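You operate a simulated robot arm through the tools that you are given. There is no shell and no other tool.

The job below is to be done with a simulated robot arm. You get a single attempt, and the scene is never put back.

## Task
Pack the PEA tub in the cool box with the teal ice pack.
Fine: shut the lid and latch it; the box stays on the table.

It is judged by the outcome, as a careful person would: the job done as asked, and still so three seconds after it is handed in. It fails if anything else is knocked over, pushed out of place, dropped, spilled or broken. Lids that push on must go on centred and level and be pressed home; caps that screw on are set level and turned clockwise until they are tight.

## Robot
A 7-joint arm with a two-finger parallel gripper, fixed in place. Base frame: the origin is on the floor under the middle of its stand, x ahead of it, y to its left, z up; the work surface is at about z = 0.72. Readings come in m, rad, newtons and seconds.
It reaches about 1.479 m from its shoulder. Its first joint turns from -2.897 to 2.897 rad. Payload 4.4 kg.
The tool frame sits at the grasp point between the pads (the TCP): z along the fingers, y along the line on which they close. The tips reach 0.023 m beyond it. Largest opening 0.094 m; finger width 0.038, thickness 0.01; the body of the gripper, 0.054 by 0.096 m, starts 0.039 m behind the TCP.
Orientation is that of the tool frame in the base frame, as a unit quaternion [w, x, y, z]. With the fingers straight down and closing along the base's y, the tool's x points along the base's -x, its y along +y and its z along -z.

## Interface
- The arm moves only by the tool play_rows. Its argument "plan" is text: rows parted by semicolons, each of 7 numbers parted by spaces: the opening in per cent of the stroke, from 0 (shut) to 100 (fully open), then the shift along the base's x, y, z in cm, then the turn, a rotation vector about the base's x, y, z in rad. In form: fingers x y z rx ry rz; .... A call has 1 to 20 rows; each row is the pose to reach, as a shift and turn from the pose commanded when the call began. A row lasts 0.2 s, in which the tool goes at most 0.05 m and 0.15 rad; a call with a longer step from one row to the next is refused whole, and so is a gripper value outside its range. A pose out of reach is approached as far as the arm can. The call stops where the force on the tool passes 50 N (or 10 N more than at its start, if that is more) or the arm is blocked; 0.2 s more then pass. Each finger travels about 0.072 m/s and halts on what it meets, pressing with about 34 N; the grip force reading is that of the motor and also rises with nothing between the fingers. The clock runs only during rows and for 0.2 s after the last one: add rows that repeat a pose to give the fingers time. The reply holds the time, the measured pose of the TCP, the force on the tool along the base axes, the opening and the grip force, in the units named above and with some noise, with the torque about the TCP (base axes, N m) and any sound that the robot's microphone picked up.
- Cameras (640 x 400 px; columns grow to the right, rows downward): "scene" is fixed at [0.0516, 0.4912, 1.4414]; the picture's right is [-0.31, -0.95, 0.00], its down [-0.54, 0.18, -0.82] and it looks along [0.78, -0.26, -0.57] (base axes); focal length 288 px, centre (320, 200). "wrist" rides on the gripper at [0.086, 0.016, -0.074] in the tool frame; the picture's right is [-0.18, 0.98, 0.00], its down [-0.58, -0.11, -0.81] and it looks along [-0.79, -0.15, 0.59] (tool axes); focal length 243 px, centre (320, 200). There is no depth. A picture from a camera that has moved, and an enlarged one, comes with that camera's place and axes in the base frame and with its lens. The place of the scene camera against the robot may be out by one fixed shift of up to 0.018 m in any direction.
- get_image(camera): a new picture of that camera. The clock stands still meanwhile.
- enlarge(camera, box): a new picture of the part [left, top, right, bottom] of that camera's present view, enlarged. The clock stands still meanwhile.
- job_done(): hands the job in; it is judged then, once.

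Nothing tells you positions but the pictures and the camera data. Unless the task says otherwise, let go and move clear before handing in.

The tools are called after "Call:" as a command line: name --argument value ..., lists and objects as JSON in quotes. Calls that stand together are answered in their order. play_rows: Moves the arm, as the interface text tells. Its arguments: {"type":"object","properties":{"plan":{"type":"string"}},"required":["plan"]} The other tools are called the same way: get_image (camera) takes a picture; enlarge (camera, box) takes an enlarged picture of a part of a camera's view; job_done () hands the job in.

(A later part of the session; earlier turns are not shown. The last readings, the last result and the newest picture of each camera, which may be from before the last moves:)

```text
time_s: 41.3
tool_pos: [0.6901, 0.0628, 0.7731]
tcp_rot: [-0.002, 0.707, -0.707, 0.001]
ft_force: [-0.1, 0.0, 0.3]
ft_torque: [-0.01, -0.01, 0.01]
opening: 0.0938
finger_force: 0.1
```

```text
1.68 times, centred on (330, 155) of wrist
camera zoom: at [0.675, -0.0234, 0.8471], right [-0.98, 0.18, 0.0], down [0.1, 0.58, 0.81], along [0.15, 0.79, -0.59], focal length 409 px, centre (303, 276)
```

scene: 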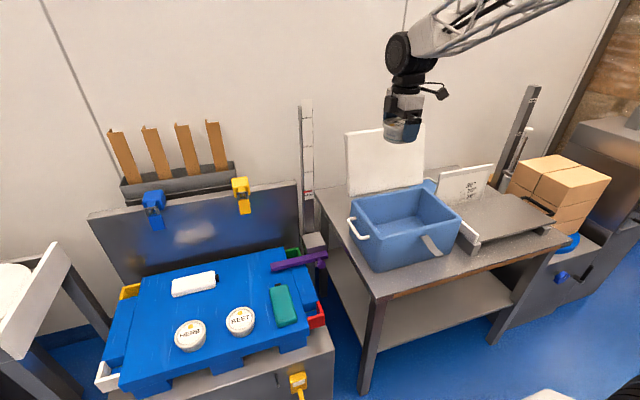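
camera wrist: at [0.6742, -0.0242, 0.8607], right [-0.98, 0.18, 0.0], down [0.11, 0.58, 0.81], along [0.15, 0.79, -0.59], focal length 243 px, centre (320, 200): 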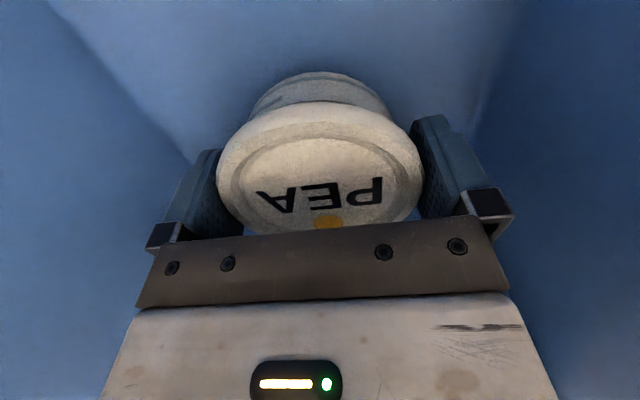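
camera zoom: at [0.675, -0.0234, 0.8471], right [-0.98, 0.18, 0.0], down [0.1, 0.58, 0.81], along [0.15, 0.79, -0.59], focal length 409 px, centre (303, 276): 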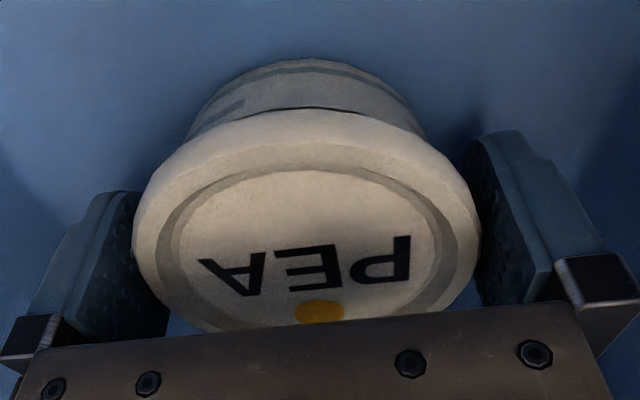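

The fingers are free. I'll rise slowly and check the tub stays put.

Call:
play_rows --plan "100 0 0 0.5 0 0 0; 100 0 0 1 0 0 0; 100 0 0 2 0 0 0; 100 0 0 3 0 0 0; 100 0 0 5 0 0 0; 100 0 0 8 0 0 0; 100 0 0 12 0 0 0; 100 0 0 16 0 0 0; 100 0 0 20 0 0 0; 100 0 0 20 0 0 0"

Call:
get_image --camera "wrist"

Call:
enlarge --camera "scene" --box '[340, 120, 480, 270]'

```text
time_s: 43.5
tool_pos: [0.6887, 0.0627, 0.9717]
tcp_rot: [0.002, -0.706, 0.708, -0.002]
ft_force: [0.3, -0.4, 0.8]
ft_torque: [-0.02, -0.01, 0.01]
opening: 0.0942
finger_force: 0.1
```

```text
taken
camera wrist: at [0.6741, -0.0247, 1.0469], right [-0.98, 0.18, 0.0], down [0.11, 0.58, 0.81], along [0.15, 0.79, -0.59], focal length 243 px, centre (320, 200)
```

wrist: 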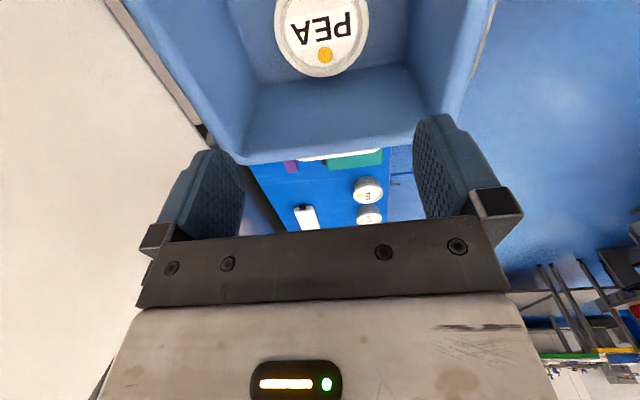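

```text
2.67 times, centred on (410, 195) of scene
camera zoom: at [0.0516, 0.4912, 1.4414], right [-0.31, -0.95, 0.0], down [-0.54, 0.18, -0.82], along [0.78, -0.26, -0.57], focal length 768 px, centre (80, 213)
```

zoom: 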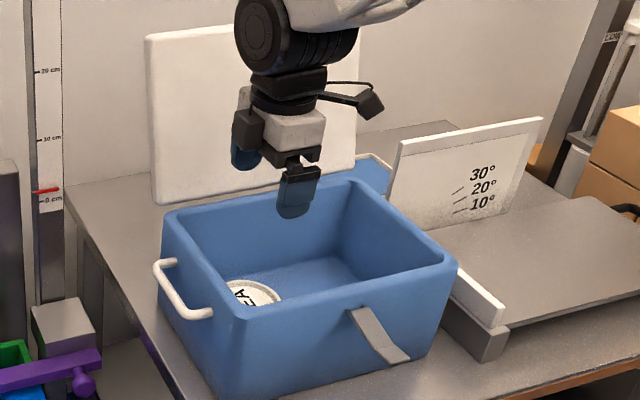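

Call:
enlarge --camera "wrist" --box '[220, 0, 430, 150]'

```text
2.67 times, centred on (325, 75) of wrist
camera zoom: at [0.6741, -0.0247, 1.0469], right [-0.98, 0.18, 0.0], down [0.11, 0.58, 0.81], along [0.15, 0.79, -0.59], focal length 647 px, centre (307, 533)
```

zoom: 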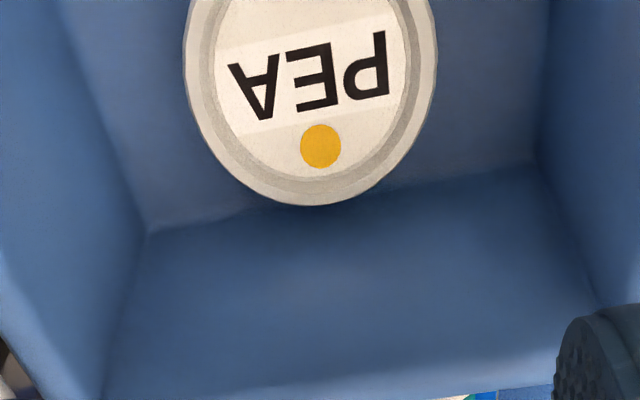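

PEA is flat in the left of the box with its lid on. Next I'll rise, turn the hand back and go over to the teal pack.

Call:
play_rows --plan "100 0 0 4 0 0 0; 100 0 0 8 0 0 0; 100 0 0 12 0 0 0; 100 -0.5 1 16 0 0 -0.1; 100 -1.2 4 17 0 0 -0.23; 100 -2 7 17 0 0 -0.36; 100 -2.8 10 17 0 0 -0.49; 100 -3.6 13 17 0 0 -0.62; 100 -4.4 16 17 0 0 -0.75; 100 -5.2 19 17 0 0 -0.88; 100 -6 22 17 0 0 -1.01; 100 -6.8 25 17 0 0 -1.14; 100 -7.6 28 17 0 0 -1.27; 100 -8.3 31 17 0 0 -1.4; 100 -8.7 34 17 0 0 -1.49; 100 -8.9 36.7 17 0 0 -1.571; 100 -8.9 36.7 13 0 0 -1.571; 100 -8.9 36.7 9 0 0 -1.571; 100 -8.9 36.7 5 0 0 -1.571; 100 -8.9 36.7 5 0 0 -1.571"

Call:
play_rows --plan "100 0 0 -4 0 0 0; 100 0 0 -8 0 0 0; 100 0 0 -12 0 0 0; 100 0 0 -16 0 0 0; 100 0 0 -16 0 0 0"

Call:
get_image --camera "wrist"

Call:
get_image --camera "scene"

```text
time_s: 47.7
tool_pos: [0.6026, 0.427, 1.0212]
tcp_rot: [0.001, -0.001, 1.0, -0.003]
ft_force: [0.1, 0.5, -1.2]
ft_torque: [0.0, 0.0, -0.05]
opening: 0.0942
finger_force: 0.2
```

```text
time_s: 48.9
tool_pos: [0.5977, 0.4283, 0.8628]
tcp_rot: [0.0, 0.0, 1.0, -0.003]
ft_force: [-0.3, 0.7, -0.1]
ft_torque: [0.0, 0.01, -0.02]
opening: 0.0939
finger_force: 0.1
```

```text
taken
camera wrist: at [0.5133, 0.4448, 0.9379], right [0.18, 0.98, 0.0], down [0.58, -0.1, 0.81], along [0.79, -0.15, -0.59], focal length 243 px, centre (320, 200)
```

wrist: 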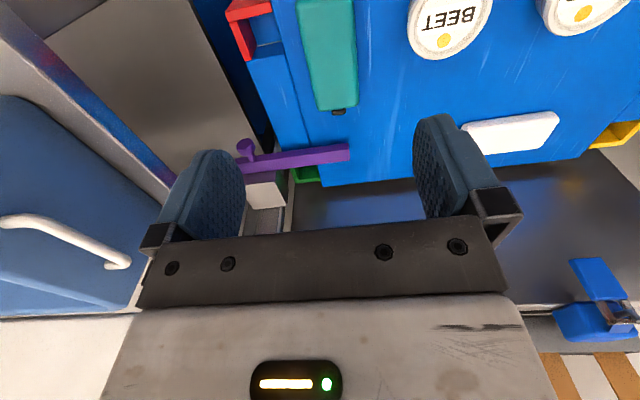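

```text
taken
```

scene: 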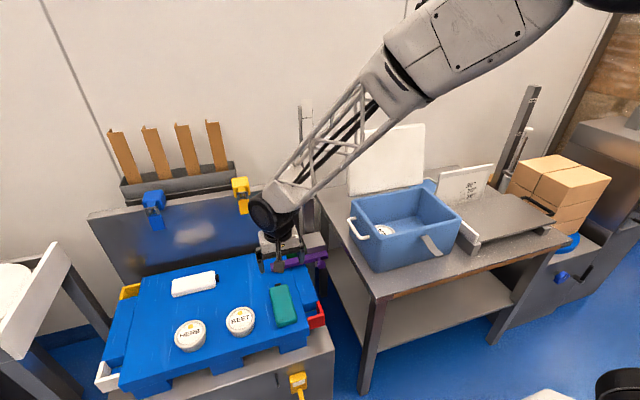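

Call:
enlarge --camera "wrist" --box '[220, 0, 460, 200]'

```text
2.00 times, centred on (340, 100) of wrist
camera zoom: at [0.5133, 0.4448, 0.9379], right [0.18, 0.98, 0.0], down [0.58, -0.1, 0.81], along [0.79, -0.15, -0.59], focal length 485 px, centre (280, 400)
```

zoom: 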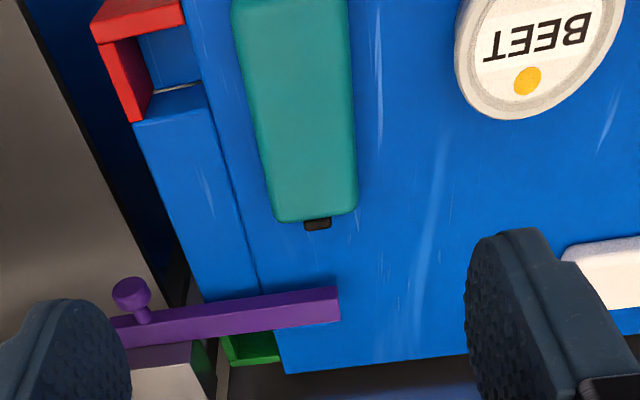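

The teal pack lies along x, centred about (0.668, 0.4325), 0.065 wide, with its top near z 0.593. I'll move over it and check alignment at a lower height.

Call:
play_rows --plan "90 2 0.1 -3 0 0 0; 90 4 0.2 -6 0 0 0; 90 6 0.3 -9 0 0 0; 90 7 0.35 -12 0 0 0; 90 7 0.35 -15 0 0 0; 90 7 0.35 -15 0 0 0"

Call:
get_image --camera "wrist"

Call:
enlarge --camera "scene" --box '[210, 200, 350, 340]'

```text
time_s: 50.3
tool_pos: [0.6713, 0.433, 0.7135]
tcp_rot: [0.0, 0.0, 1.0, -0.003]
ft_force: [0.2, 0.7, 0.1]
ft_torque: [0.0, 0.02, -0.01]
opening: 0.0846
finger_force: 0.1
```

```text
taken
camera wrist: at [0.5855, 0.4492, 0.7886], right [0.18, 0.98, 0.0], down [0.58, -0.11, 0.81], along [0.79, -0.15, -0.59], focal length 243 px, centre (320, 200)
```

wrist: 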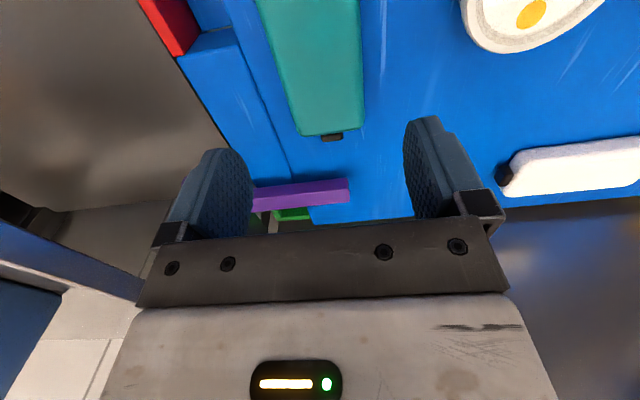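

```text
2.86 times, centred on (280, 270) of scene
camera zoom: at [0.0516, 0.4912, 1.4414], right [-0.31, -0.95, 0.0], down [-0.54, 0.18, -0.82], along [0.78, -0.26, -0.57], focal length 823 px, centre (434, 0)
```

zoom: 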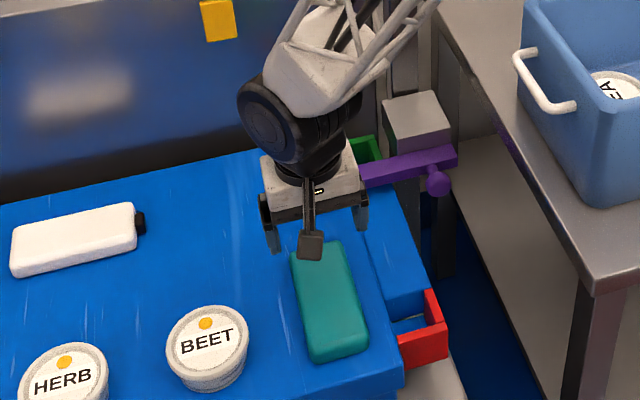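

Alignment is within about 1 mm. I'll descend to just above gripping height and then feel down in small steps.

Call:
play_rows --plan "90 -0.2 0 -3 0 0 0; 90 -0.2 0 -6 0 0 0; 90 -0.2 0 -8 0 0 0; 90 -0.2 0 -9.5 0 0 0; 90 -0.2 0 -10.5 0 0 0; 90 -0.2 0 -11 0 0 0; 90 -0.2 0 -11 0 0 0"

Call:
get_image --camera "wrist"

```text
time_s: 51.9
tool_pos: [0.6688, 0.4341, 0.6023]
tcp_rot: [0.0, 0.0, 1.0, -0.003]
ft_force: [0.1, -0.3, 0.0]
ft_torque: [0.01, -0.02, 0.01]
opening: 0.0849
finger_force: 0.1
```

```text
taken
camera wrist: at [0.5836, 0.4499, 0.6775], right [0.18, 0.98, 0.0], down [0.58, -0.11, 0.81], along [0.79, -0.15, -0.59], focal length 243 px, centre (320, 200)
```

wrist: 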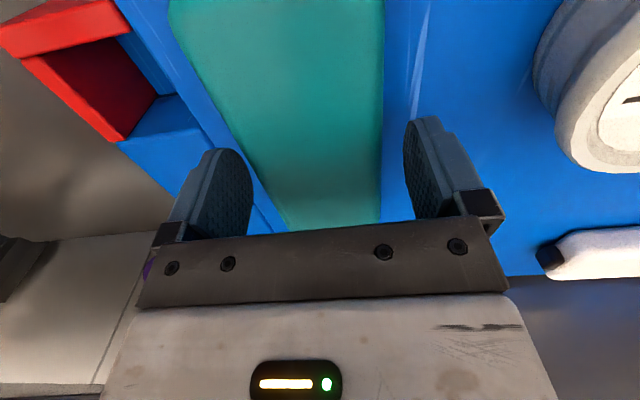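

Call:
play_rows --plan "90 0 0 -0.3 0 0 0; 90 0 0 -0.6 0 0 0; 90 0 0 -0.6 0 0 0"

Call:
play_rows --plan "90 0 0 -0.2 0 0 0; 90 0 0 -0.3 0 0 0; 90 0 0 -0.3 0 0 0"

Call:
get_image --camera "wrist"

```text
time_s: 52.7
tool_pos: [0.6701, 0.4348, 0.5942]
tcp_rot: [0.0, 0.0, 1.0, -0.003]
ft_force: [0.9, 0.4, 0.0]
ft_torque: [-0.01, -0.01, 0.0]
opening: 0.0845
finger_force: 0.1
```

```text
time_s: 53.5
tool_pos: [0.6696, 0.4341, 0.5931]
tcp_rot: [0.0, 0.0, 1.0, -0.003]
ft_force: [0.1, 0.0, 0.0]
ft_torque: [0.03, -0.02, -0.02]
opening: 0.0848
finger_force: 0.1
```

```text
taken
camera wrist: at [0.5843, 0.4511, 0.6673], right [0.18, 0.98, 0.0], down [0.58, -0.11, 0.81], along [0.79, -0.15, -0.59], focal length 243 px, centre (320, 200)
```

wrist: 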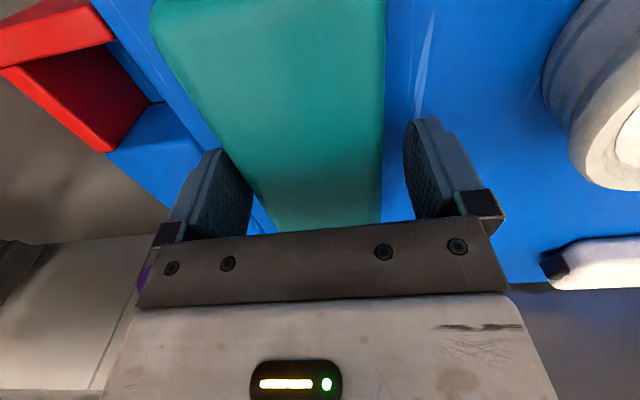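

Call:
play_rows --plan "90 0 0 -0.2 0 0 0; 90 0 0 -0.3 0 0 0; 90 0 0 -0.3 0 0 0"

Call:
play_rows --plan "90 0 0 -0.2 0 0 0; 90 0 0 -0.3 0 0 0; 90 0 0 -0.3 0 0 0"

Call:
play_rows --plan "90 0 0 -0.2 0 0 0; 90 0 0 -0.3 0 0 0; 90 0 0 -0.3 0 0 0"

Call:
enlarge --camera "scene" --box '[220, 220, 350, 340]'

```text
time_s: 54.3
tool_pos: [0.6703, 0.4343, 0.5912]
tcp_rot: [0.0, 0.0, 1.0, -0.002]
ft_force: [-0.4, 0.5, 0.0]
ft_torque: [-0.01, 0.0, -0.02]
opening: 0.0847
finger_force: 0.0
```

```text
time_s: 55.1
tool_pos: [0.6691, 0.4336, 0.5871]
tcp_rot: [0.0, 0.0, 1.0, -0.003]
ft_force: [1.1, -0.3, 0.3]
ft_torque: [0.01, -0.02, -0.01]
opening: 0.0844
finger_force: 0.1
```

```text
time_s: 55.9
tool_pos: [0.6697, 0.4349, 0.5838]
tcp_rot: [0.0, -0.001, 1.0, -0.003]
ft_force: [0.6, -0.5, 0.0]
ft_torque: [0.0, 0.01, 0.0]
opening: 0.0845
finger_force: 0.1
```

```text
3.33 times, centred on (285, 280) of scene
camera zoom: at [0.0516, 0.4912, 1.4414], right [-0.31, -0.95, 0.0], down [-0.54, 0.18, -0.82], along [0.78, -0.26, -0.57], focal length 960 px, centre (437, -67)
```

zoom: 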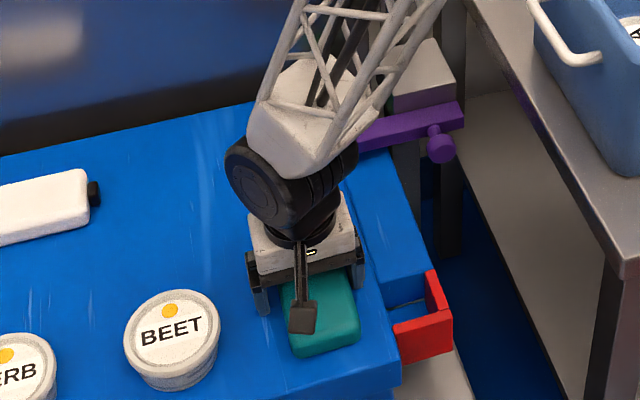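

Call:
play_rows --plan "90 0 0 -0.2 0 0 0; 90 0 0 -0.3 0 0 0; 90 0 0 -0.3 0 0 0"

Call:
play_rows --plan "90 0 0 -0.2 0 0 0; 90 0 0 -0.3 0 0 0; 90 0 0 -0.3 0 0 0"

Call:
get_image --camera "wrist"

```text
time_s: 56.5
tool_pos: [0.6697, 0.4345, 0.583]
tcp_rot: [0.001, 0.0, 1.0, -0.002]
ft_force: [-1.2, 0.2, 2.0]
ft_torque: [0.09, 0.06, 0.06]
opening: 0.0844
finger_force: 0.0
stopped in row 2: the force on the tool passed its limit at 56 N (the readings are from after the stop); the commanded pose is now the measured one
```

```text
time_s: 57.0
tool_pos: [0.6696, 0.4369, 0.5826]
tcp_rot: [0.002, 0.0, 1.0, -0.001]
ft_force: [-1.2, 0.2, 2.3]
ft_torque: [0.17, 0.09, 0.04]
opening: 0.0846
finger_force: 0.0
stopped in row 2: the force on the tool passed its limit at 57 N (the readings are from after the stop); the commanded pose is now the measured one
```

```text
taken
camera wrist: at [0.585, 0.453, 0.6578], right [0.18, 0.98, 0.0], down [0.58, -0.11, 0.81], along [0.79, -0.15, -0.59], focal length 243 px, centre (320, 200)
```

wrist: 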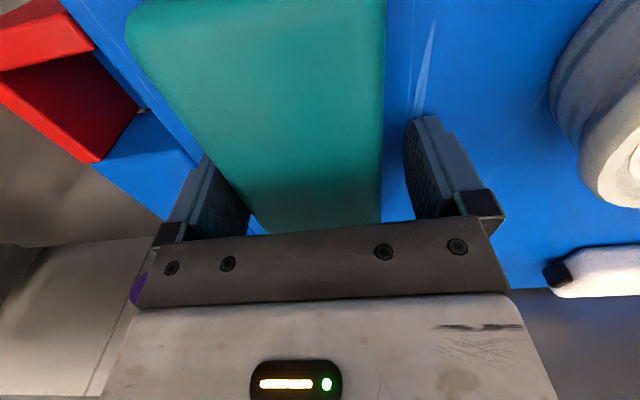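

The fingertips just touched the tray at TCP z 0.583. I'll back off 2 mm, recentre slightly, and close on the pack.

Call:
play_rows --plan "90 0 0 0.3 0 0 0; 90 -0.1 -0.25 0.3 0 0 0; 90 -0.1 -0.25 0.3 0 0 0; 60 -0.1 -0.25 0.3 0 0 0; 40 -0.1 -0.25 0.3 0 0 0; 40 -0.1 -0.25 0.3 0 0 0; 40 -0.1 -0.25 0.3 0 0 0; 40 -0.1 -0.25 0.3 0 0 0"

Call:
get_image --camera "wrist"

```text
time_s: 58.8
tool_pos: [0.6694, 0.4337, 0.5854]
tcp_rot: [0.002, -0.001, 1.0, 0.0]
ft_force: [-0.9, 0.3, -0.3]
ft_torque: [0.12, -0.04, 0.03]
opening: 0.0698
finger_force: 34.3
```

```text
taken
camera wrist: at [0.5832, 0.4507, 0.6598], right [0.18, 0.98, 0.0], down [0.58, -0.11, 0.81], along [0.79, -0.15, -0.59], focal length 243 px, centre (320, 200)
```

wrist: 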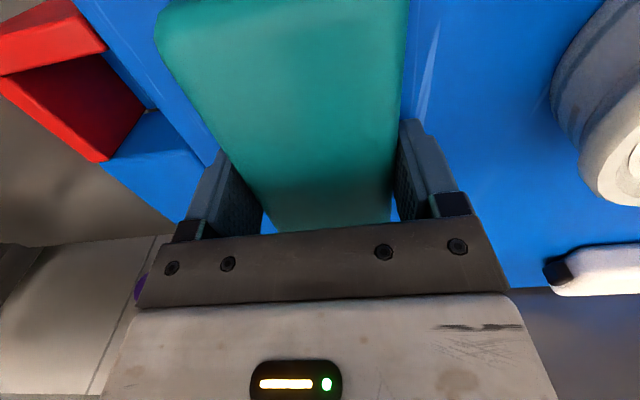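

The pack is gripped at 0.07 m. I'll lift it slowly and check it stays level.

Call:
play_rows --plan "40 0 0 0.5 0 0 0; 40 0 0 1 0 0 0; 40 0 0 2 0 0 0; 40 0 0 3 0 0 0; 40 0 0 5 0 0 0; 40 0 0 7 0 0 0; 40 0 0 7 0 0 0"

Call:
get_image --camera "wrist"

Call:
enlarge --camera "scene" --box '[220, 200, 350, 320]'

```text
time_s: 60.4
tool_pos: [0.6682, 0.4336, 0.6562]
tcp_rot: [0.001, -0.001, 1.0, -0.001]
ft_force: [-0.9, -0.2, -3.4]
ft_torque: [0.02, -0.01, 0.02]
opening: 0.0698
finger_force: 34.0
```

```text
taken
camera wrist: at [0.5831, 0.4503, 0.7309], right [0.18, 0.98, 0.0], down [0.58, -0.11, 0.81], along [0.79, -0.15, -0.59], focal length 243 px, centre (320, 200)
```

wrist: 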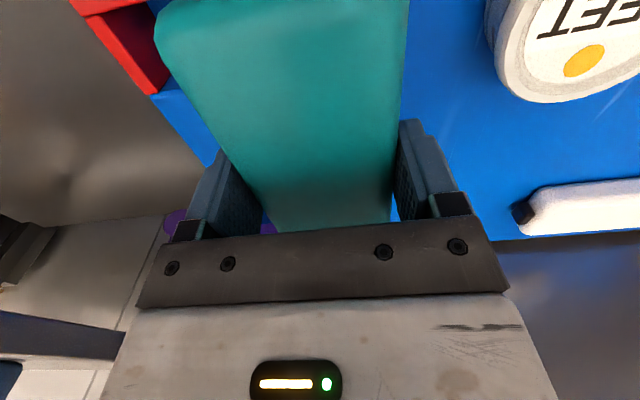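

```text
3.33 times, centred on (285, 260) of scene
camera zoom: at [0.0516, 0.4912, 1.4414], right [-0.31, -0.95, 0.0], down [-0.54, 0.18, -0.82], along [0.78, -0.26, -0.57], focal length 960 px, centre (437, 0)
```

zoom: 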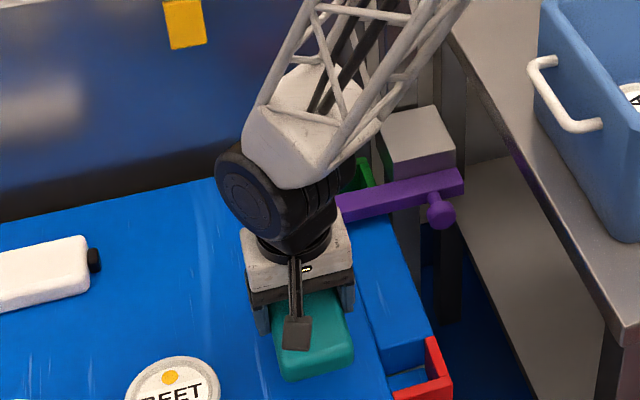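

The pack is held level, but gripped at its middle the camera housing would meet the box's front wall on placing. I'll set it back down in the same spot and regrip about 3 cm nearer its cap end.

Call:
play_rows --plan "40 0 0 -2 0 0 0; 40 0 0 -4 0 0 0; 40 0 0 -5.5 0 0 0; 40 0 0 -6.5 0 0 0; 40 0 0 -6.9 0 0 0; 40 0 0 -6.9 0 0 0"

```text
time_s: 61.8
tool_pos: [0.6689, 0.4344, 0.588]
tcp_rot: [0.002, -0.001, 1.0, -0.001]
ft_force: [0.4, -0.4, -2.5]
ft_torque: [0.0, 0.01, -0.01]
opening: 0.07
finger_force: 34.2
```

Call:
play_rows --plan "40 0 0 -0.1 0 0 0; 40 0 0 -0.1 0 0 0; 60 0 0 -0.1 0 0 0; 80 0 0 -0.1 0 0 0; 90 0 0 -0.1 0 0 0; 90 0 0 -0.1 0 0 0; 90 0 0 -0.1 0 0 0"

Call:
get_image --camera "wrist"

```text
time_s: 63.4
tool_pos: [0.6687, 0.4351, 0.5861]
tcp_rot: [0.003, 0.0, 1.0, -0.001]
ft_force: [-0.4, -0.3, 0.5]
ft_torque: [0.01, 0.0, 0.02]
opening: 0.0844
finger_force: 0.1
```

```text
taken
camera wrist: at [0.5833, 0.4509, 0.6612], right [0.18, 0.98, 0.0], down [0.58, -0.11, 0.81], along [0.79, -0.15, -0.59], focal length 243 px, centre (320, 200)
```

wrist: 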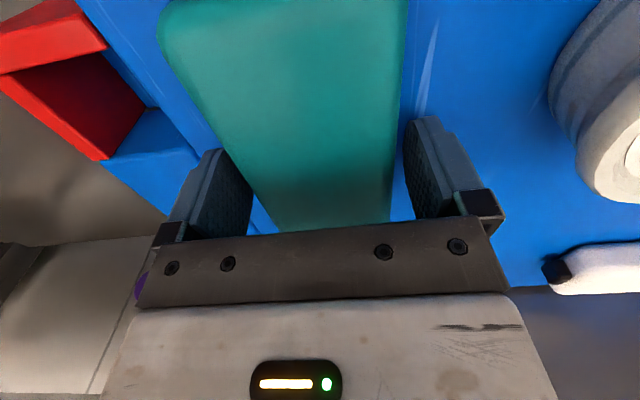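

Call:
play_rows --plan "90 0 0 0.1 0 0 0; 90 1 0 0.1 0 0 0; 90 2 0 0.1 0 0 0; 90 3.2 0 0.1 0 0 0; 90 3.2 0 0.1 0 0 0"

Call:
get_image --camera "wrist"

```text
time_s: 64.6
tool_pos: [0.7007, 0.4341, 0.586]
tcp_rot: [0.002, -0.001, 1.0, -0.001]
ft_force: [0.2, -0.5, 0.5]
ft_torque: [-0.02, 0.0, 0.06]
opening: 0.0843
finger_force: 0.1
```

```text
taken
camera wrist: at [0.6156, 0.4504, 0.6613], right [0.18, 0.98, 0.0], down [0.58, -0.11, 0.81], along [0.79, -0.15, -0.59], focal length 243 px, centre (320, 200)
```

wrist: 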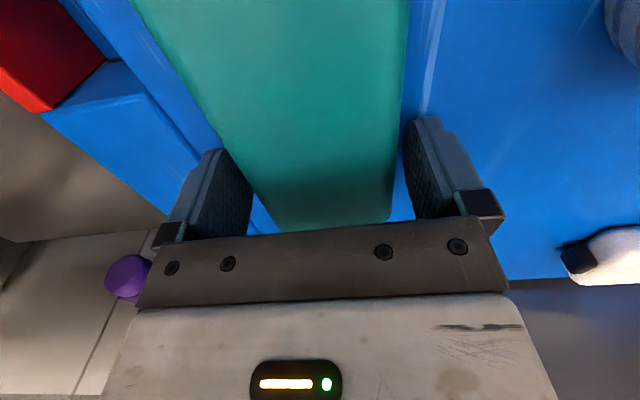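

Call:
play_rows --plan "60 0 0 0 0 0 0; 40 0 0 0 0 0 0; 40 0 0 0 0 0 0; 40 0 0 0 0 0 0; 40 0 0 0 0 0 0; 40 0 0 0.5 0 0 0; 40 0 0 1 0 0 0; 40 0 0 2 0 0 0; 40 0 0 3 0 0 0; 40 0 0 4.5 0 0 0; 40 0 0 6 0 0 0; 40 0 0 6 0 0 0"

Call:
get_image --camera "wrist"

Call:
enlarge --camera "scene" --box '[220, 200, 350, 320]'

```text
time_s: 67.2
tool_pos: [0.7036, 0.4336, 0.6459]
tcp_rot: [0.002, -0.001, 1.0, -0.001]
ft_force: [0.0, -0.4, -2.7]
ft_torque: [-0.02, -0.12, -0.01]
opening: 0.07
finger_force: 33.7
```

```text
taken
camera wrist: at [0.6172, 0.4497, 0.7208], right [0.18, 0.98, 0.0], down [0.58, -0.11, 0.81], along [0.79, -0.15, -0.59], focal length 243 px, centre (320, 200)
```

wrist: 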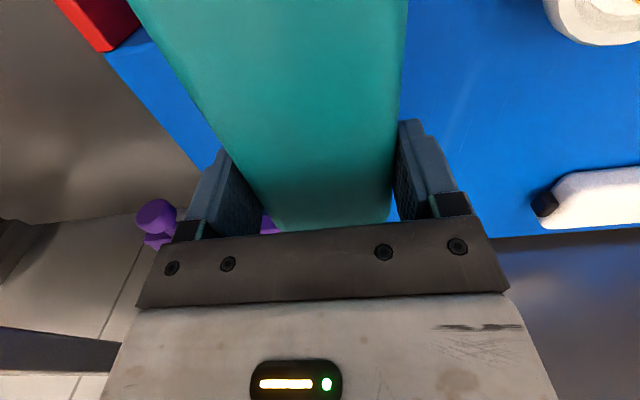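

```text
3.33 times, centred on (285, 260) of scene
camera zoom: at [0.0516, 0.4912, 1.4414], right [-0.31, -0.95, 0.0], down [-0.54, 0.18, -0.82], along [0.78, -0.26, -0.57], focal length 960 px, centre (437, 0)
```

zoom: 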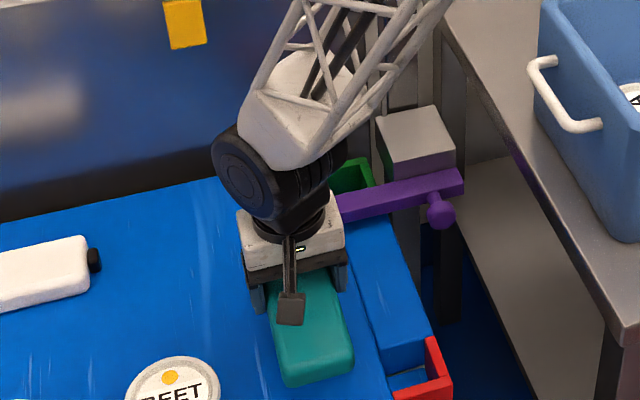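

The pack is up and level with a balanced grip. I'll carry it high and across to the right half of the box.

Call:
play_rows --plan "40 0 0 4 0 0 0; 40 0 0 8 0 0 0; 40 0 0 12 0 0 0; 40 0 0 16 0 0 0; 40 0 0 20 0 0 0; 40 0 0 24 0 0 0; 40 0 0 28 0 0 0; 40 0 0 32 0 0 0; 40 0 0 36 0 0 0; 40 0 0 40 0 0 0; 40 -1 0 44 0 0 0; 40 -2 -2 47 0 0 0; 40 -3 -6 48 0 0 0; 40 -3 -10 48 0 0 0; 40 -3 -14 48 0 0 0; 40 -3 -18 48 0 0 0; 40 -3 -22 48 0 0 0; 40 -3 -26 48 0 0 0; 40 -3 -29 48 0 0 0; 40 -3 -29 48 0 0 0"

Call:
get_image --camera "scene"

Call:
get_image --camera "wrist"

```text
time_s: 71.4
tool_pos: [0.6705, 0.1425, 1.1292]
tcp_rot: [0.003, -0.002, 1.0, 0.0]
ft_force: [0.4, -0.5, -1.6]
ft_torque: [-0.01, -0.08, 0.04]
opening: 0.0696
finger_force: 33.6
```

```text
taken
```

scene: 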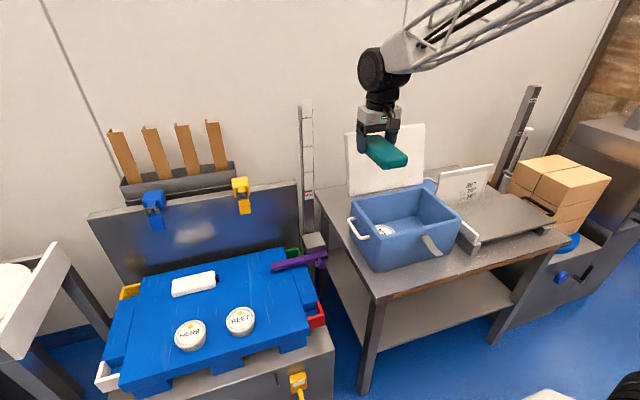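

```text
taken
camera wrist: at [0.5851, 0.1586, 1.2041], right [0.18, 0.98, 0.0], down [0.58, -0.11, 0.81], along [0.79, -0.15, -0.59], focal length 243 px, centre (320, 200)
```

wrist: 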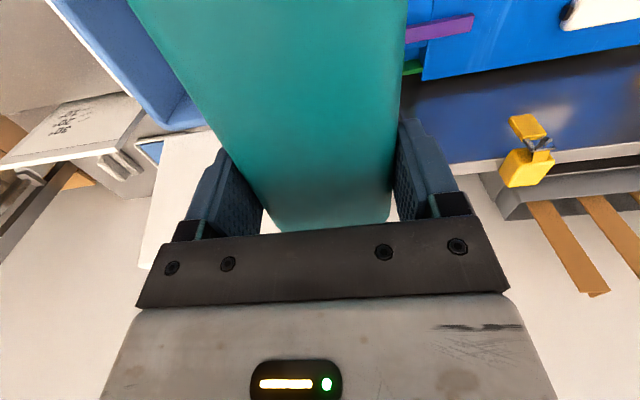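

Call:
play_rows --plan "40 0.5 -4 0 0 0 0; 40 1 -8 0 0 0 0; 40 2 -12 0 0 0 0; 40 3 -16 0 0 0 0; 40 4.1 -20.4 0 0 0 0; 40 4.1 -20.4 -3 0 0 0; 40 4.1 -20.4 -7 0 0 0; 40 4.1 -20.4 -11 0 0 0; 40 4.1 -20.4 -15 0 0 0; 40 4.1 -20.4 -18 0 0 0; 40 4.1 -20.4 -18 0 0 0"

Call:
get_image --camera "wrist"

Call:
enlarge --camera "scene" --box '[330, 80, 500, 280]'

```text
time_s: 73.8
tool_pos: [0.711, -0.0611, 0.9473]
tcp_rot: [0.002, -0.001, 1.0, 0.0]
ft_force: [-0.1, 0.8, -2.1]
ft_torque: [0.02, -0.13, 0.03]
opening: 0.0697
finger_force: 33.7
```

```text
taken
camera wrist: at [0.6256, -0.0447, 1.0218], right [0.18, 0.98, 0.0], down [0.58, -0.11, 0.81], along [0.79, -0.15, -0.59], focal length 243 px, centre (320, 200)
```

wrist: 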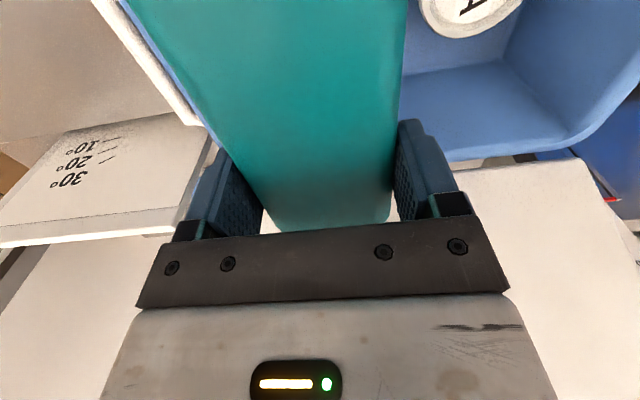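

```text
2.00 times, centred on (415, 180) of scene
camera zoom: at [0.0516, 0.4912, 1.4414], right [-0.31, -0.95, 0.0], down [-0.54, 0.18, -0.82], along [0.78, -0.26, -0.57], focal length 576 px, centre (130, 240)
```

zoom: 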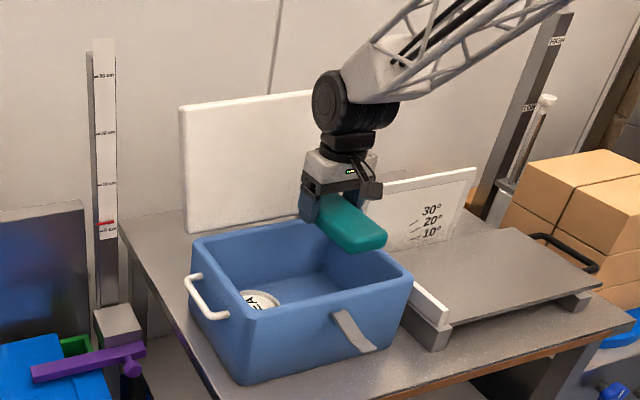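

The pack is lined up above the right half with clear space around it. I'll lower it into the box with a check partway.

Call:
play_rows --plan "40 0.3 0 -2 0 0 0; 40 0.3 0 -4 0 0 0; 40 0.3 0 -6 0 0 0; 40 0.3 0 -7 0 0 0; 40 0.3 0 -7 0 0 0"

Call:
get_image --camera "wrist"

Call:
enlarge --camera "scene" --box '[340, 150, 480, 270]'

```text
time_s: 75.0
tool_pos: [0.7146, -0.0601, 0.8775]
tcp_rot: [0.001, -0.001, 1.0, -0.002]
ft_force: [0.7, -0.7, -2.4]
ft_torque: [-0.01, -0.09, 0.0]
opening: 0.0699
finger_force: 33.6
```

```text
taken
camera wrist: at [0.63, -0.0434, 0.9521], right [0.18, 0.98, 0.0], down [0.58, -0.11, 0.81], along [0.79, -0.15, -0.59], focal length 243 px, centre (320, 200)
```

wrist: 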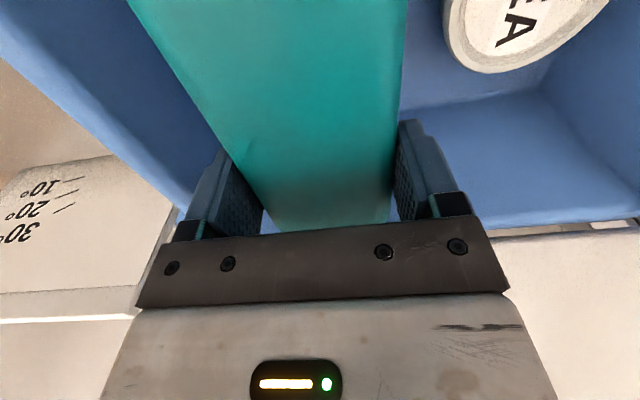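

```text
3.33 times, centred on (410, 210) of scene
camera zoom: at [0.0516, 0.4912, 1.4414], right [-0.31, -0.95, 0.0], down [-0.54, 0.18, -0.82], along [0.78, -0.26, -0.57], focal length 960 px, centre (20, 167)
```

zoom: 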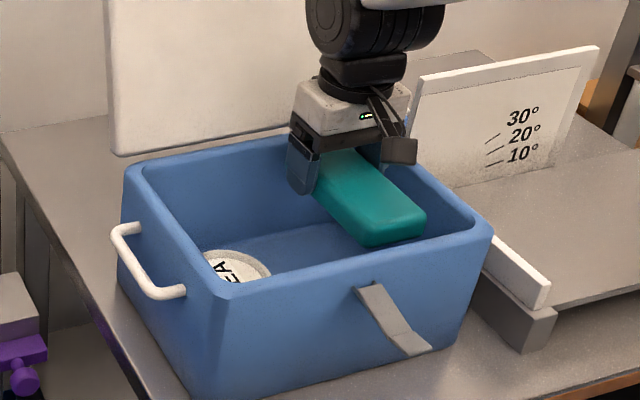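

Call:
enlarge --camera "scene" --box '[385, 190, 465, 250]'

```text
6.67 times, centred on (425, 220) of scene
camera zoom: at [0.0516, 0.4912, 1.4414], right [-0.31, -0.95, 0.0], down [-0.54, 0.18, -0.82], along [0.78, -0.26, -0.57], focal length 1920 px, centre (-380, 67)
```

zoom: 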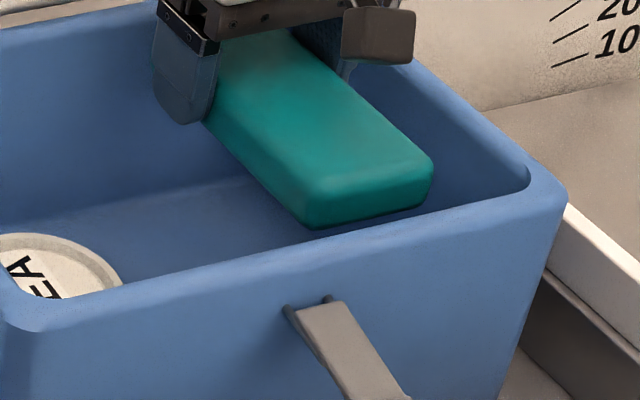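

There's about a centimetre of clearance at the near end. I'll continue lowering slowly.

Call:
play_rows --plan "40 0 0 -1.5 0 0 0; 40 0 0 -3 0 0 0; 40 0 0 -4.5 0 0 0; 40 0 0 -6 0 0 0; 40 0 0 -7.5 0 0 0; 40 0 0 -9 0 0 0; 40 0 0 -9 0 0 0"

Call:
play_rows --plan "40 0 0 -0.4 0 0 0; 40 0 0 -0.8 0 0 0; 40 0 0 -0.8 0 0 0"

Call:
get_image --camera "wrist"

Call:
enlarge --camera "scene" --box '[340, 150, 480, 270]'

```text
time_s: 76.6
tool_pos: [0.7158, -0.0597, 0.7878]
tcp_rot: [0.002, 0.0, 1.0, -0.001]
ft_force: [0.0, 0.2, -1.9]
ft_torque: [0.01, -0.05, -0.01]
opening: 0.07
finger_force: 33.9
```

```text
time_s: 77.4
tool_pos: [0.7157, -0.0604, 0.778]
tcp_rot: [0.002, -0.001, 1.0, -0.001]
ft_force: [0.1, -0.8, -3.3]
ft_torque: [0.0, -0.08, 0.03]
opening: 0.0699
finger_force: 33.8
```

```text
taken
camera wrist: at [0.6302, -0.0447, 0.8527], right [0.18, 0.98, 0.0], down [0.58, -0.11, 0.81], along [0.8, -0.15, -0.59], focal length 243 px, centre (320, 200)
```

wrist: 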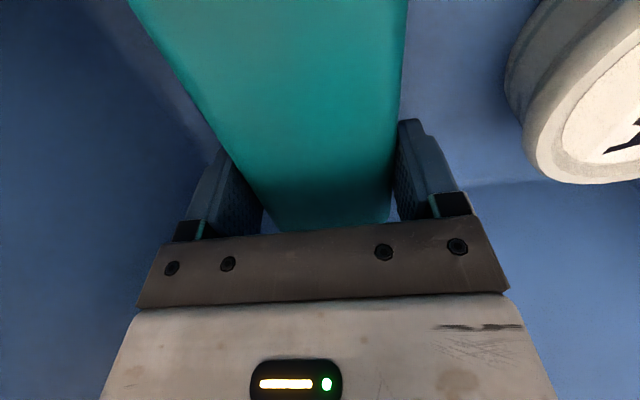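

```text
3.33 times, centred on (410, 210) of scene
camera zoom: at [0.0516, 0.4912, 1.4414], right [-0.31, -0.95, 0.0], down [-0.54, 0.18, -0.82], along [0.78, -0.26, -0.57], focal length 960 px, centre (20, 167)
```

zoom: 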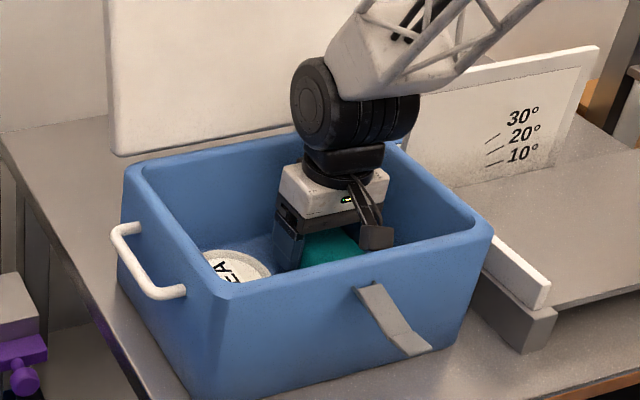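

Still free. I'll feel for the floor in 2–3 mm steps.

Call:
play_rows --plan "40 0 0 -0.3 0 0 0; 40 0 0 -0.6 0 0 0; 40 0 0 -0.6 0 0 0"

Call:
play_rows --plan "40 0 0 -0.2 0 0 0; 40 0 0 -0.3 0 0 0; 40 0 0 -0.3 0 0 0"

Call:
play_rows --plan "40 0 0 -0.2 0 0 0; 40 0 0 -0.2 0 0 0"

```text
time_s: 78.2
tool_pos: [0.7144, -0.061, 0.771]
tcp_rot: [0.001, 0.0, 1.0, -0.002]
ft_force: [-0.8, 0.5, -3.0]
ft_torque: [-0.02, -0.06, 0.02]
opening: 0.0696
finger_force: 33.7
```

```text
time_s: 79.0
tool_pos: [0.7161, -0.0599, 0.7688]
tcp_rot: [0.002, -0.002, 1.0, -0.001]
ft_force: [-0.2, 0.2, -2.9]
ft_torque: [-0.06, -0.07, -0.04]
opening: 0.0697
finger_force: 34.0
```

```text
time_s: 79.6
tool_pos: [0.7162, -0.0619, 0.7658]
tcp_rot: [0.002, 0.0, 1.0, -0.001]
ft_force: [0.0, 0.0, -3.6]
ft_torque: [0.03, -0.06, 0.0]
opening: 0.07
finger_force: 33.7
```

Call:
play_rows --plan "40 0 0 -0.1 0 0 0; 40 0 0 -0.2 0 0 0; 40 0 0 -0.2 0 0 0"

Call:
play_rows --plan "40 0 0 -0.1 0 0 0; 40 0 0 -0.2 0 0 0; 40 0 0 -0.2 0 0 0"

Call:
play_rows --plan "40 0 0 -0.1 0 0 0; 40 0 0 -0.1 0 0 0"

```text
time_s: 80.4
tool_pos: [0.7142, -0.0589, 0.766]
tcp_rot: [0.001, -0.001, 1.0, -0.001]
ft_force: [0.3, 0.3, -3.5]
ft_torque: [-0.01, -0.09, -0.01]
opening: 0.0698
finger_force: 34.1
```

```text
time_s: 81.2
tool_pos: [0.7145, -0.0601, 0.7648]
tcp_rot: [0.002, -0.001, 1.0, -0.002]
ft_force: [-3.3, -4.0, 13.1]
ft_torque: [0.5, 0.8, 0.32]
opening: 0.0697
finger_force: 34.3
```

```text
time_s: 81.8
tool_pos: [0.7151, -0.0594, 0.7633]
tcp_rot: [0.003, 0.0, 1.0, -0.002]
ft_force: [-1.5, 0.7, 29.4]
ft_torque: [0.2, -0.03, 0.09]
opening: 0.0697
finger_force: 34.6
```

The pack is on the floor. I'll release with a small opening and rise straight up.

Call:
play_rows --plan "40 0 0 0.1 0 0 0; 70 0 0 0.1 0 0 0; 84 0 0 0.1 0 0 0; 84 0 0 0.1 0 0 0; 84 0 0 0.1 0 0 0"

Call:
get_image --camera "wrist"

```text
time_s: 83.0
tool_pos: [0.7138, -0.0601, 0.7633]
tcp_rot: [0.002, -0.001, 1.0, 0.0]
ft_force: [-0.2, -0.1, -1.1]
ft_torque: [0.01, 0.0, -0.02]
opening: 0.0791
finger_force: 0.0
```

```text
taken
camera wrist: at [0.6291, -0.0427, 0.8378], right [0.18, 0.98, 0.0], down [0.58, -0.11, 0.81], along [0.79, -0.15, -0.59], focal length 243 px, centre (320, 200)
```

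wrist: 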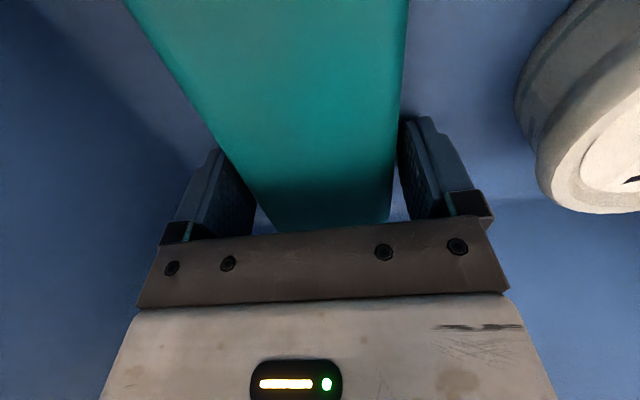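

Released; now rising straight up out of the box, then I'll inspect the contents, lid and latch.

Call:
play_rows --plan "84 0 0 0.5 0 0 0; 84 0 0 1.5 0 0 0; 84 0 0 3 0 0 0; 84 0 0 5 0 0 0; 84 0 0 8 0 0 0; 84 0 0 12 0 0 0; 84 0 0 16 0 0 0; 84 0 0 20 0 0 0; 84 -2 0 24 0 0 0; 84 -4 0 28 0 0 0; 84 -6 0 32 0 0 0; 84 -8 0 36 0 0 0; 84 -10 0 40 0 0 0; 84 -10 0 40 0 0 0"

Call:
get_image --camera "wrist"

Call:
enlarge --camera "scene" --box '[330, 110, 490, 280]'

```text
time_s: 86.0
tool_pos: [0.617, -0.0628, 1.1659]
tcp_rot: [0.002, -0.001, 1.0, -0.001]
ft_force: [0.7, 0.6, 0.1]
ft_torque: [0.02, -0.03, -0.03]
opening: 0.0793
finger_force: 0.0
```

```text
taken
camera wrist: at [0.5313, -0.0458, 1.2394], right [0.18, 0.98, 0.0], down [0.58, -0.11, 0.81], along [0.79, -0.15, -0.59], focal length 243 px, centre (320, 200)
```

wrist: 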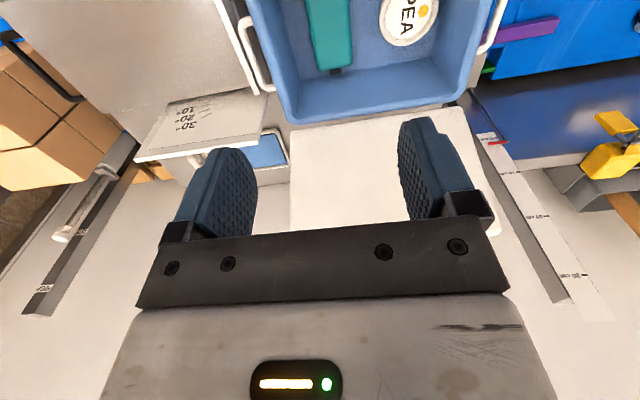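

```text
2.35 times, centred on (410, 195) of scene
camera zoom: at [0.0516, 0.4912, 1.4414], right [-0.31, -0.95, 0.0], down [-0.54, 0.18, -0.82], along [0.78, -0.26, -0.57], focal length 678 px, centre (108, 212)
```

zoom: 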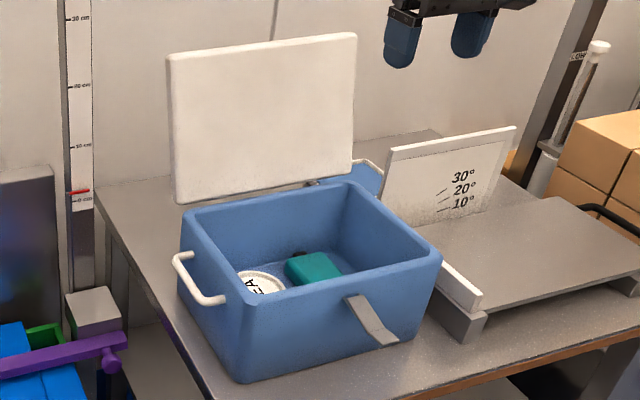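

Both items lie flat in the box. I'll study the lid, the object behind it, and the latch in detail now.

Call:
enlarge --camera "wrist" --box '[220, 0, 520, 240]'

Call:
enlarge --camera "scene" --box '[335, 110, 455, 210]'

Call:
enlarge --camera "scene" --box '[395, 210, 465, 270]'

```text
1.67 times, centred on (370, 120) of wrist
camera zoom: at [0.5313, -0.0458, 1.2394], right [0.18, 0.98, 0.0], down [0.58, -0.11, 0.81], along [0.79, -0.15, -0.59], focal length 404 px, centre (237, 333)
```

zoom: 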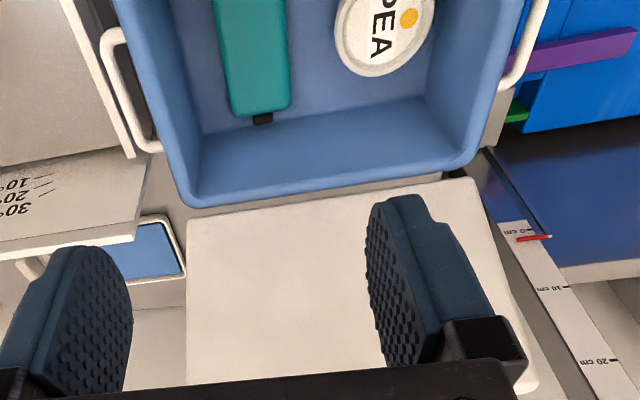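

```text
4.00 times, centred on (395, 160) of scene
camera zoom: at [0.0516, 0.4912, 1.4414], right [-0.31, -0.95, 0.0], down [-0.54, 0.18, -0.82], along [0.78, -0.26, -0.57], focal length 1152 px, centre (20, 360)
```

zoom: 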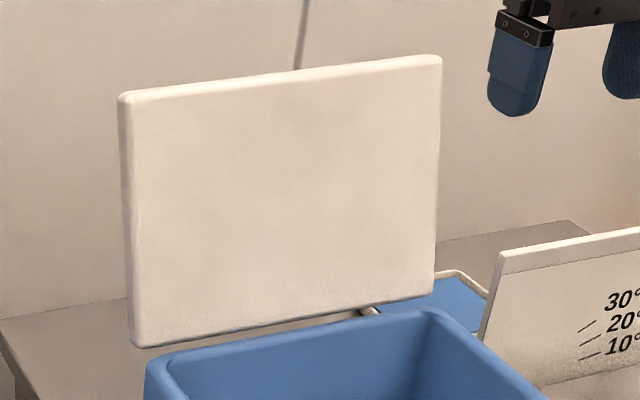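

```text
6.67 times, centred on (430, 240) of scene
camera zoom: at [0.0516, 0.4912, 1.4414], right [-0.31, -0.95, 0.0], down [-0.54, 0.18, -0.82], along [0.78, -0.26, -0.57], focal length 1920 px, centre (-413, -67)
```

zoom: 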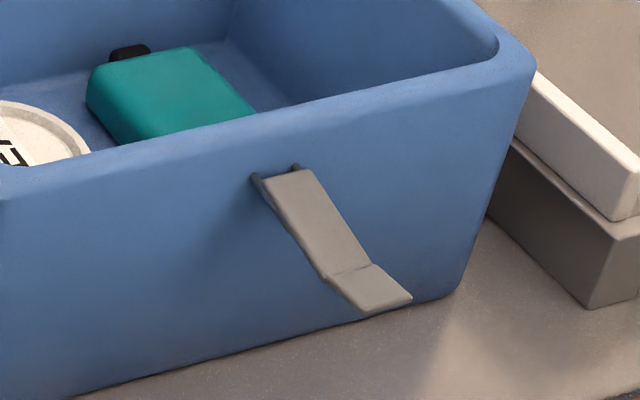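

I have the lid geometry: hinge near x 0.804, z 0.871, lid leaning back about 17°, edge at about (0.865, ±0.14, 1.085). I'll turn the hand so the fingers close front-to-back, ready to straddle the lid's top edge and guide it down.

Call:
play_rows --plan "84 0 1.1 0.3 0 0 -0.131; 84 0 2.2 0.6 0 0 -0.262; 84 0 3.3 1 0 0 -0.393; 84 0 4.4 1.3 0 0 -0.524; 84 0 5.5 1.6 0 0 -0.654; 84 0 6.6 2 0 0 -0.785; 84 0 7.7 2.3 0 0 -0.916; 84 0 8.8 2.6 0 0 -1.047; 84 0 9.9 3 0 0 -1.178; 84 0 11 3.3 0 0 -1.309; 84 0 12.1 3.6 0 0 -1.44; 84 0 13.2 4 0 0 -1.571; 84 0 13.2 4 0 0 -1.571; 84 0 13.2 4 0 0 -1.571"

Call:
get_image --camera "scene"

Call:
get_image --camera "wrist"

```text
time_s: 89.0
tool_pos: [0.6142, 0.0737, 1.2051]
tcp_rot: [0.0, 0.707, 0.707, -0.002]
ft_force: [-0.8, 0.5, -0.5]
ft_torque: [-0.04, 0.01, 0.01]
opening: 0.0791
finger_force: 0.0
```

```text
taken
```

scene: 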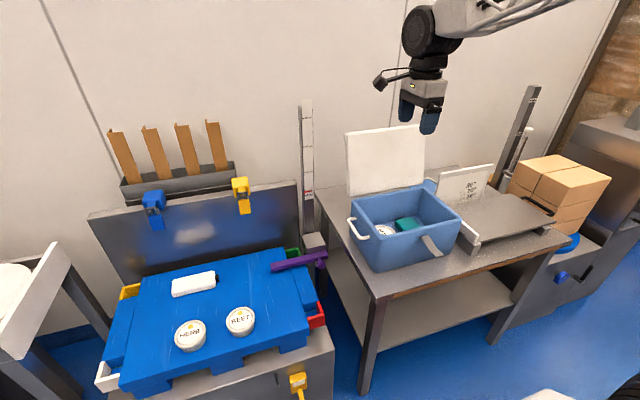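

```text
taken
camera wrist: at [0.6322, 0.1601, 1.2785], right [0.98, -0.18, 0.0], down [-0.11, -0.58, 0.81], along [-0.15, -0.79, -0.59], focal length 243 px, centre (320, 200)
```

wrist: 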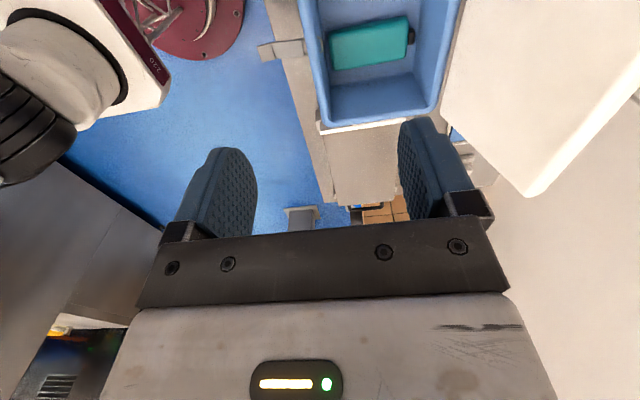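

This is a good side-on view of the latch and lid. I'll enlarge it to measure both.

Call:
enlarge --camera "wrist" --box '[220, 0, 470, 140]'

Call:
enlarge --camera "wrist" --box '[400, 0, 640, 220]'

```text
2.56 times, centred on (345, 70) of wrist
camera zoom: at [0.6322, 0.1601, 1.2785], right [0.98, -0.18, 0.0], down [-0.11, -0.58, 0.81], along [-0.15, -0.79, -0.59], focal length 621 px, centre (256, 533)
```

zoom: 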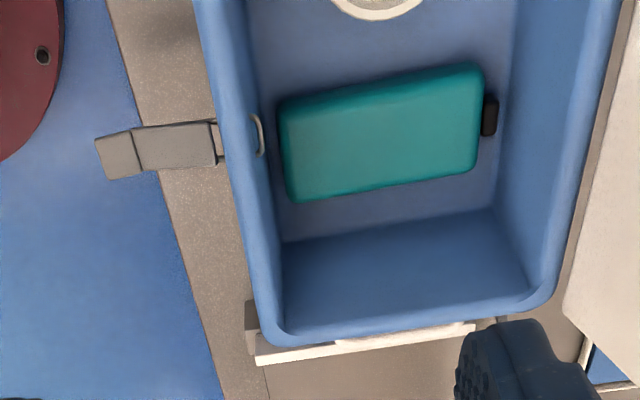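

```text
1.82 times, centred on (520, 110) of wrist
camera zoom: at [0.6322, 0.1601, 1.2785], right [0.98, -0.18, 0.0], down [-0.11, -0.58, 0.81], along [-0.15, -0.79, -0.59], focal length 441 px, centre (-44, 364)
```

zoom: 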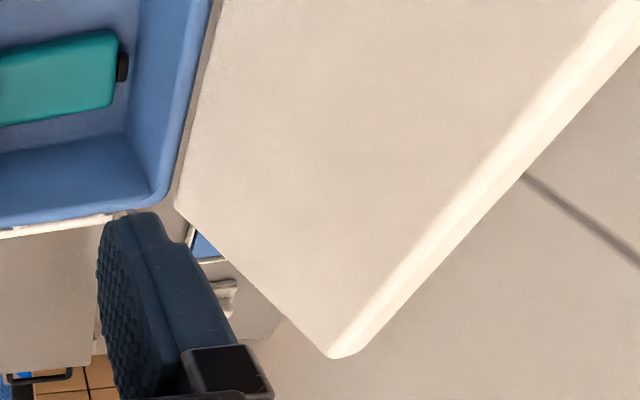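

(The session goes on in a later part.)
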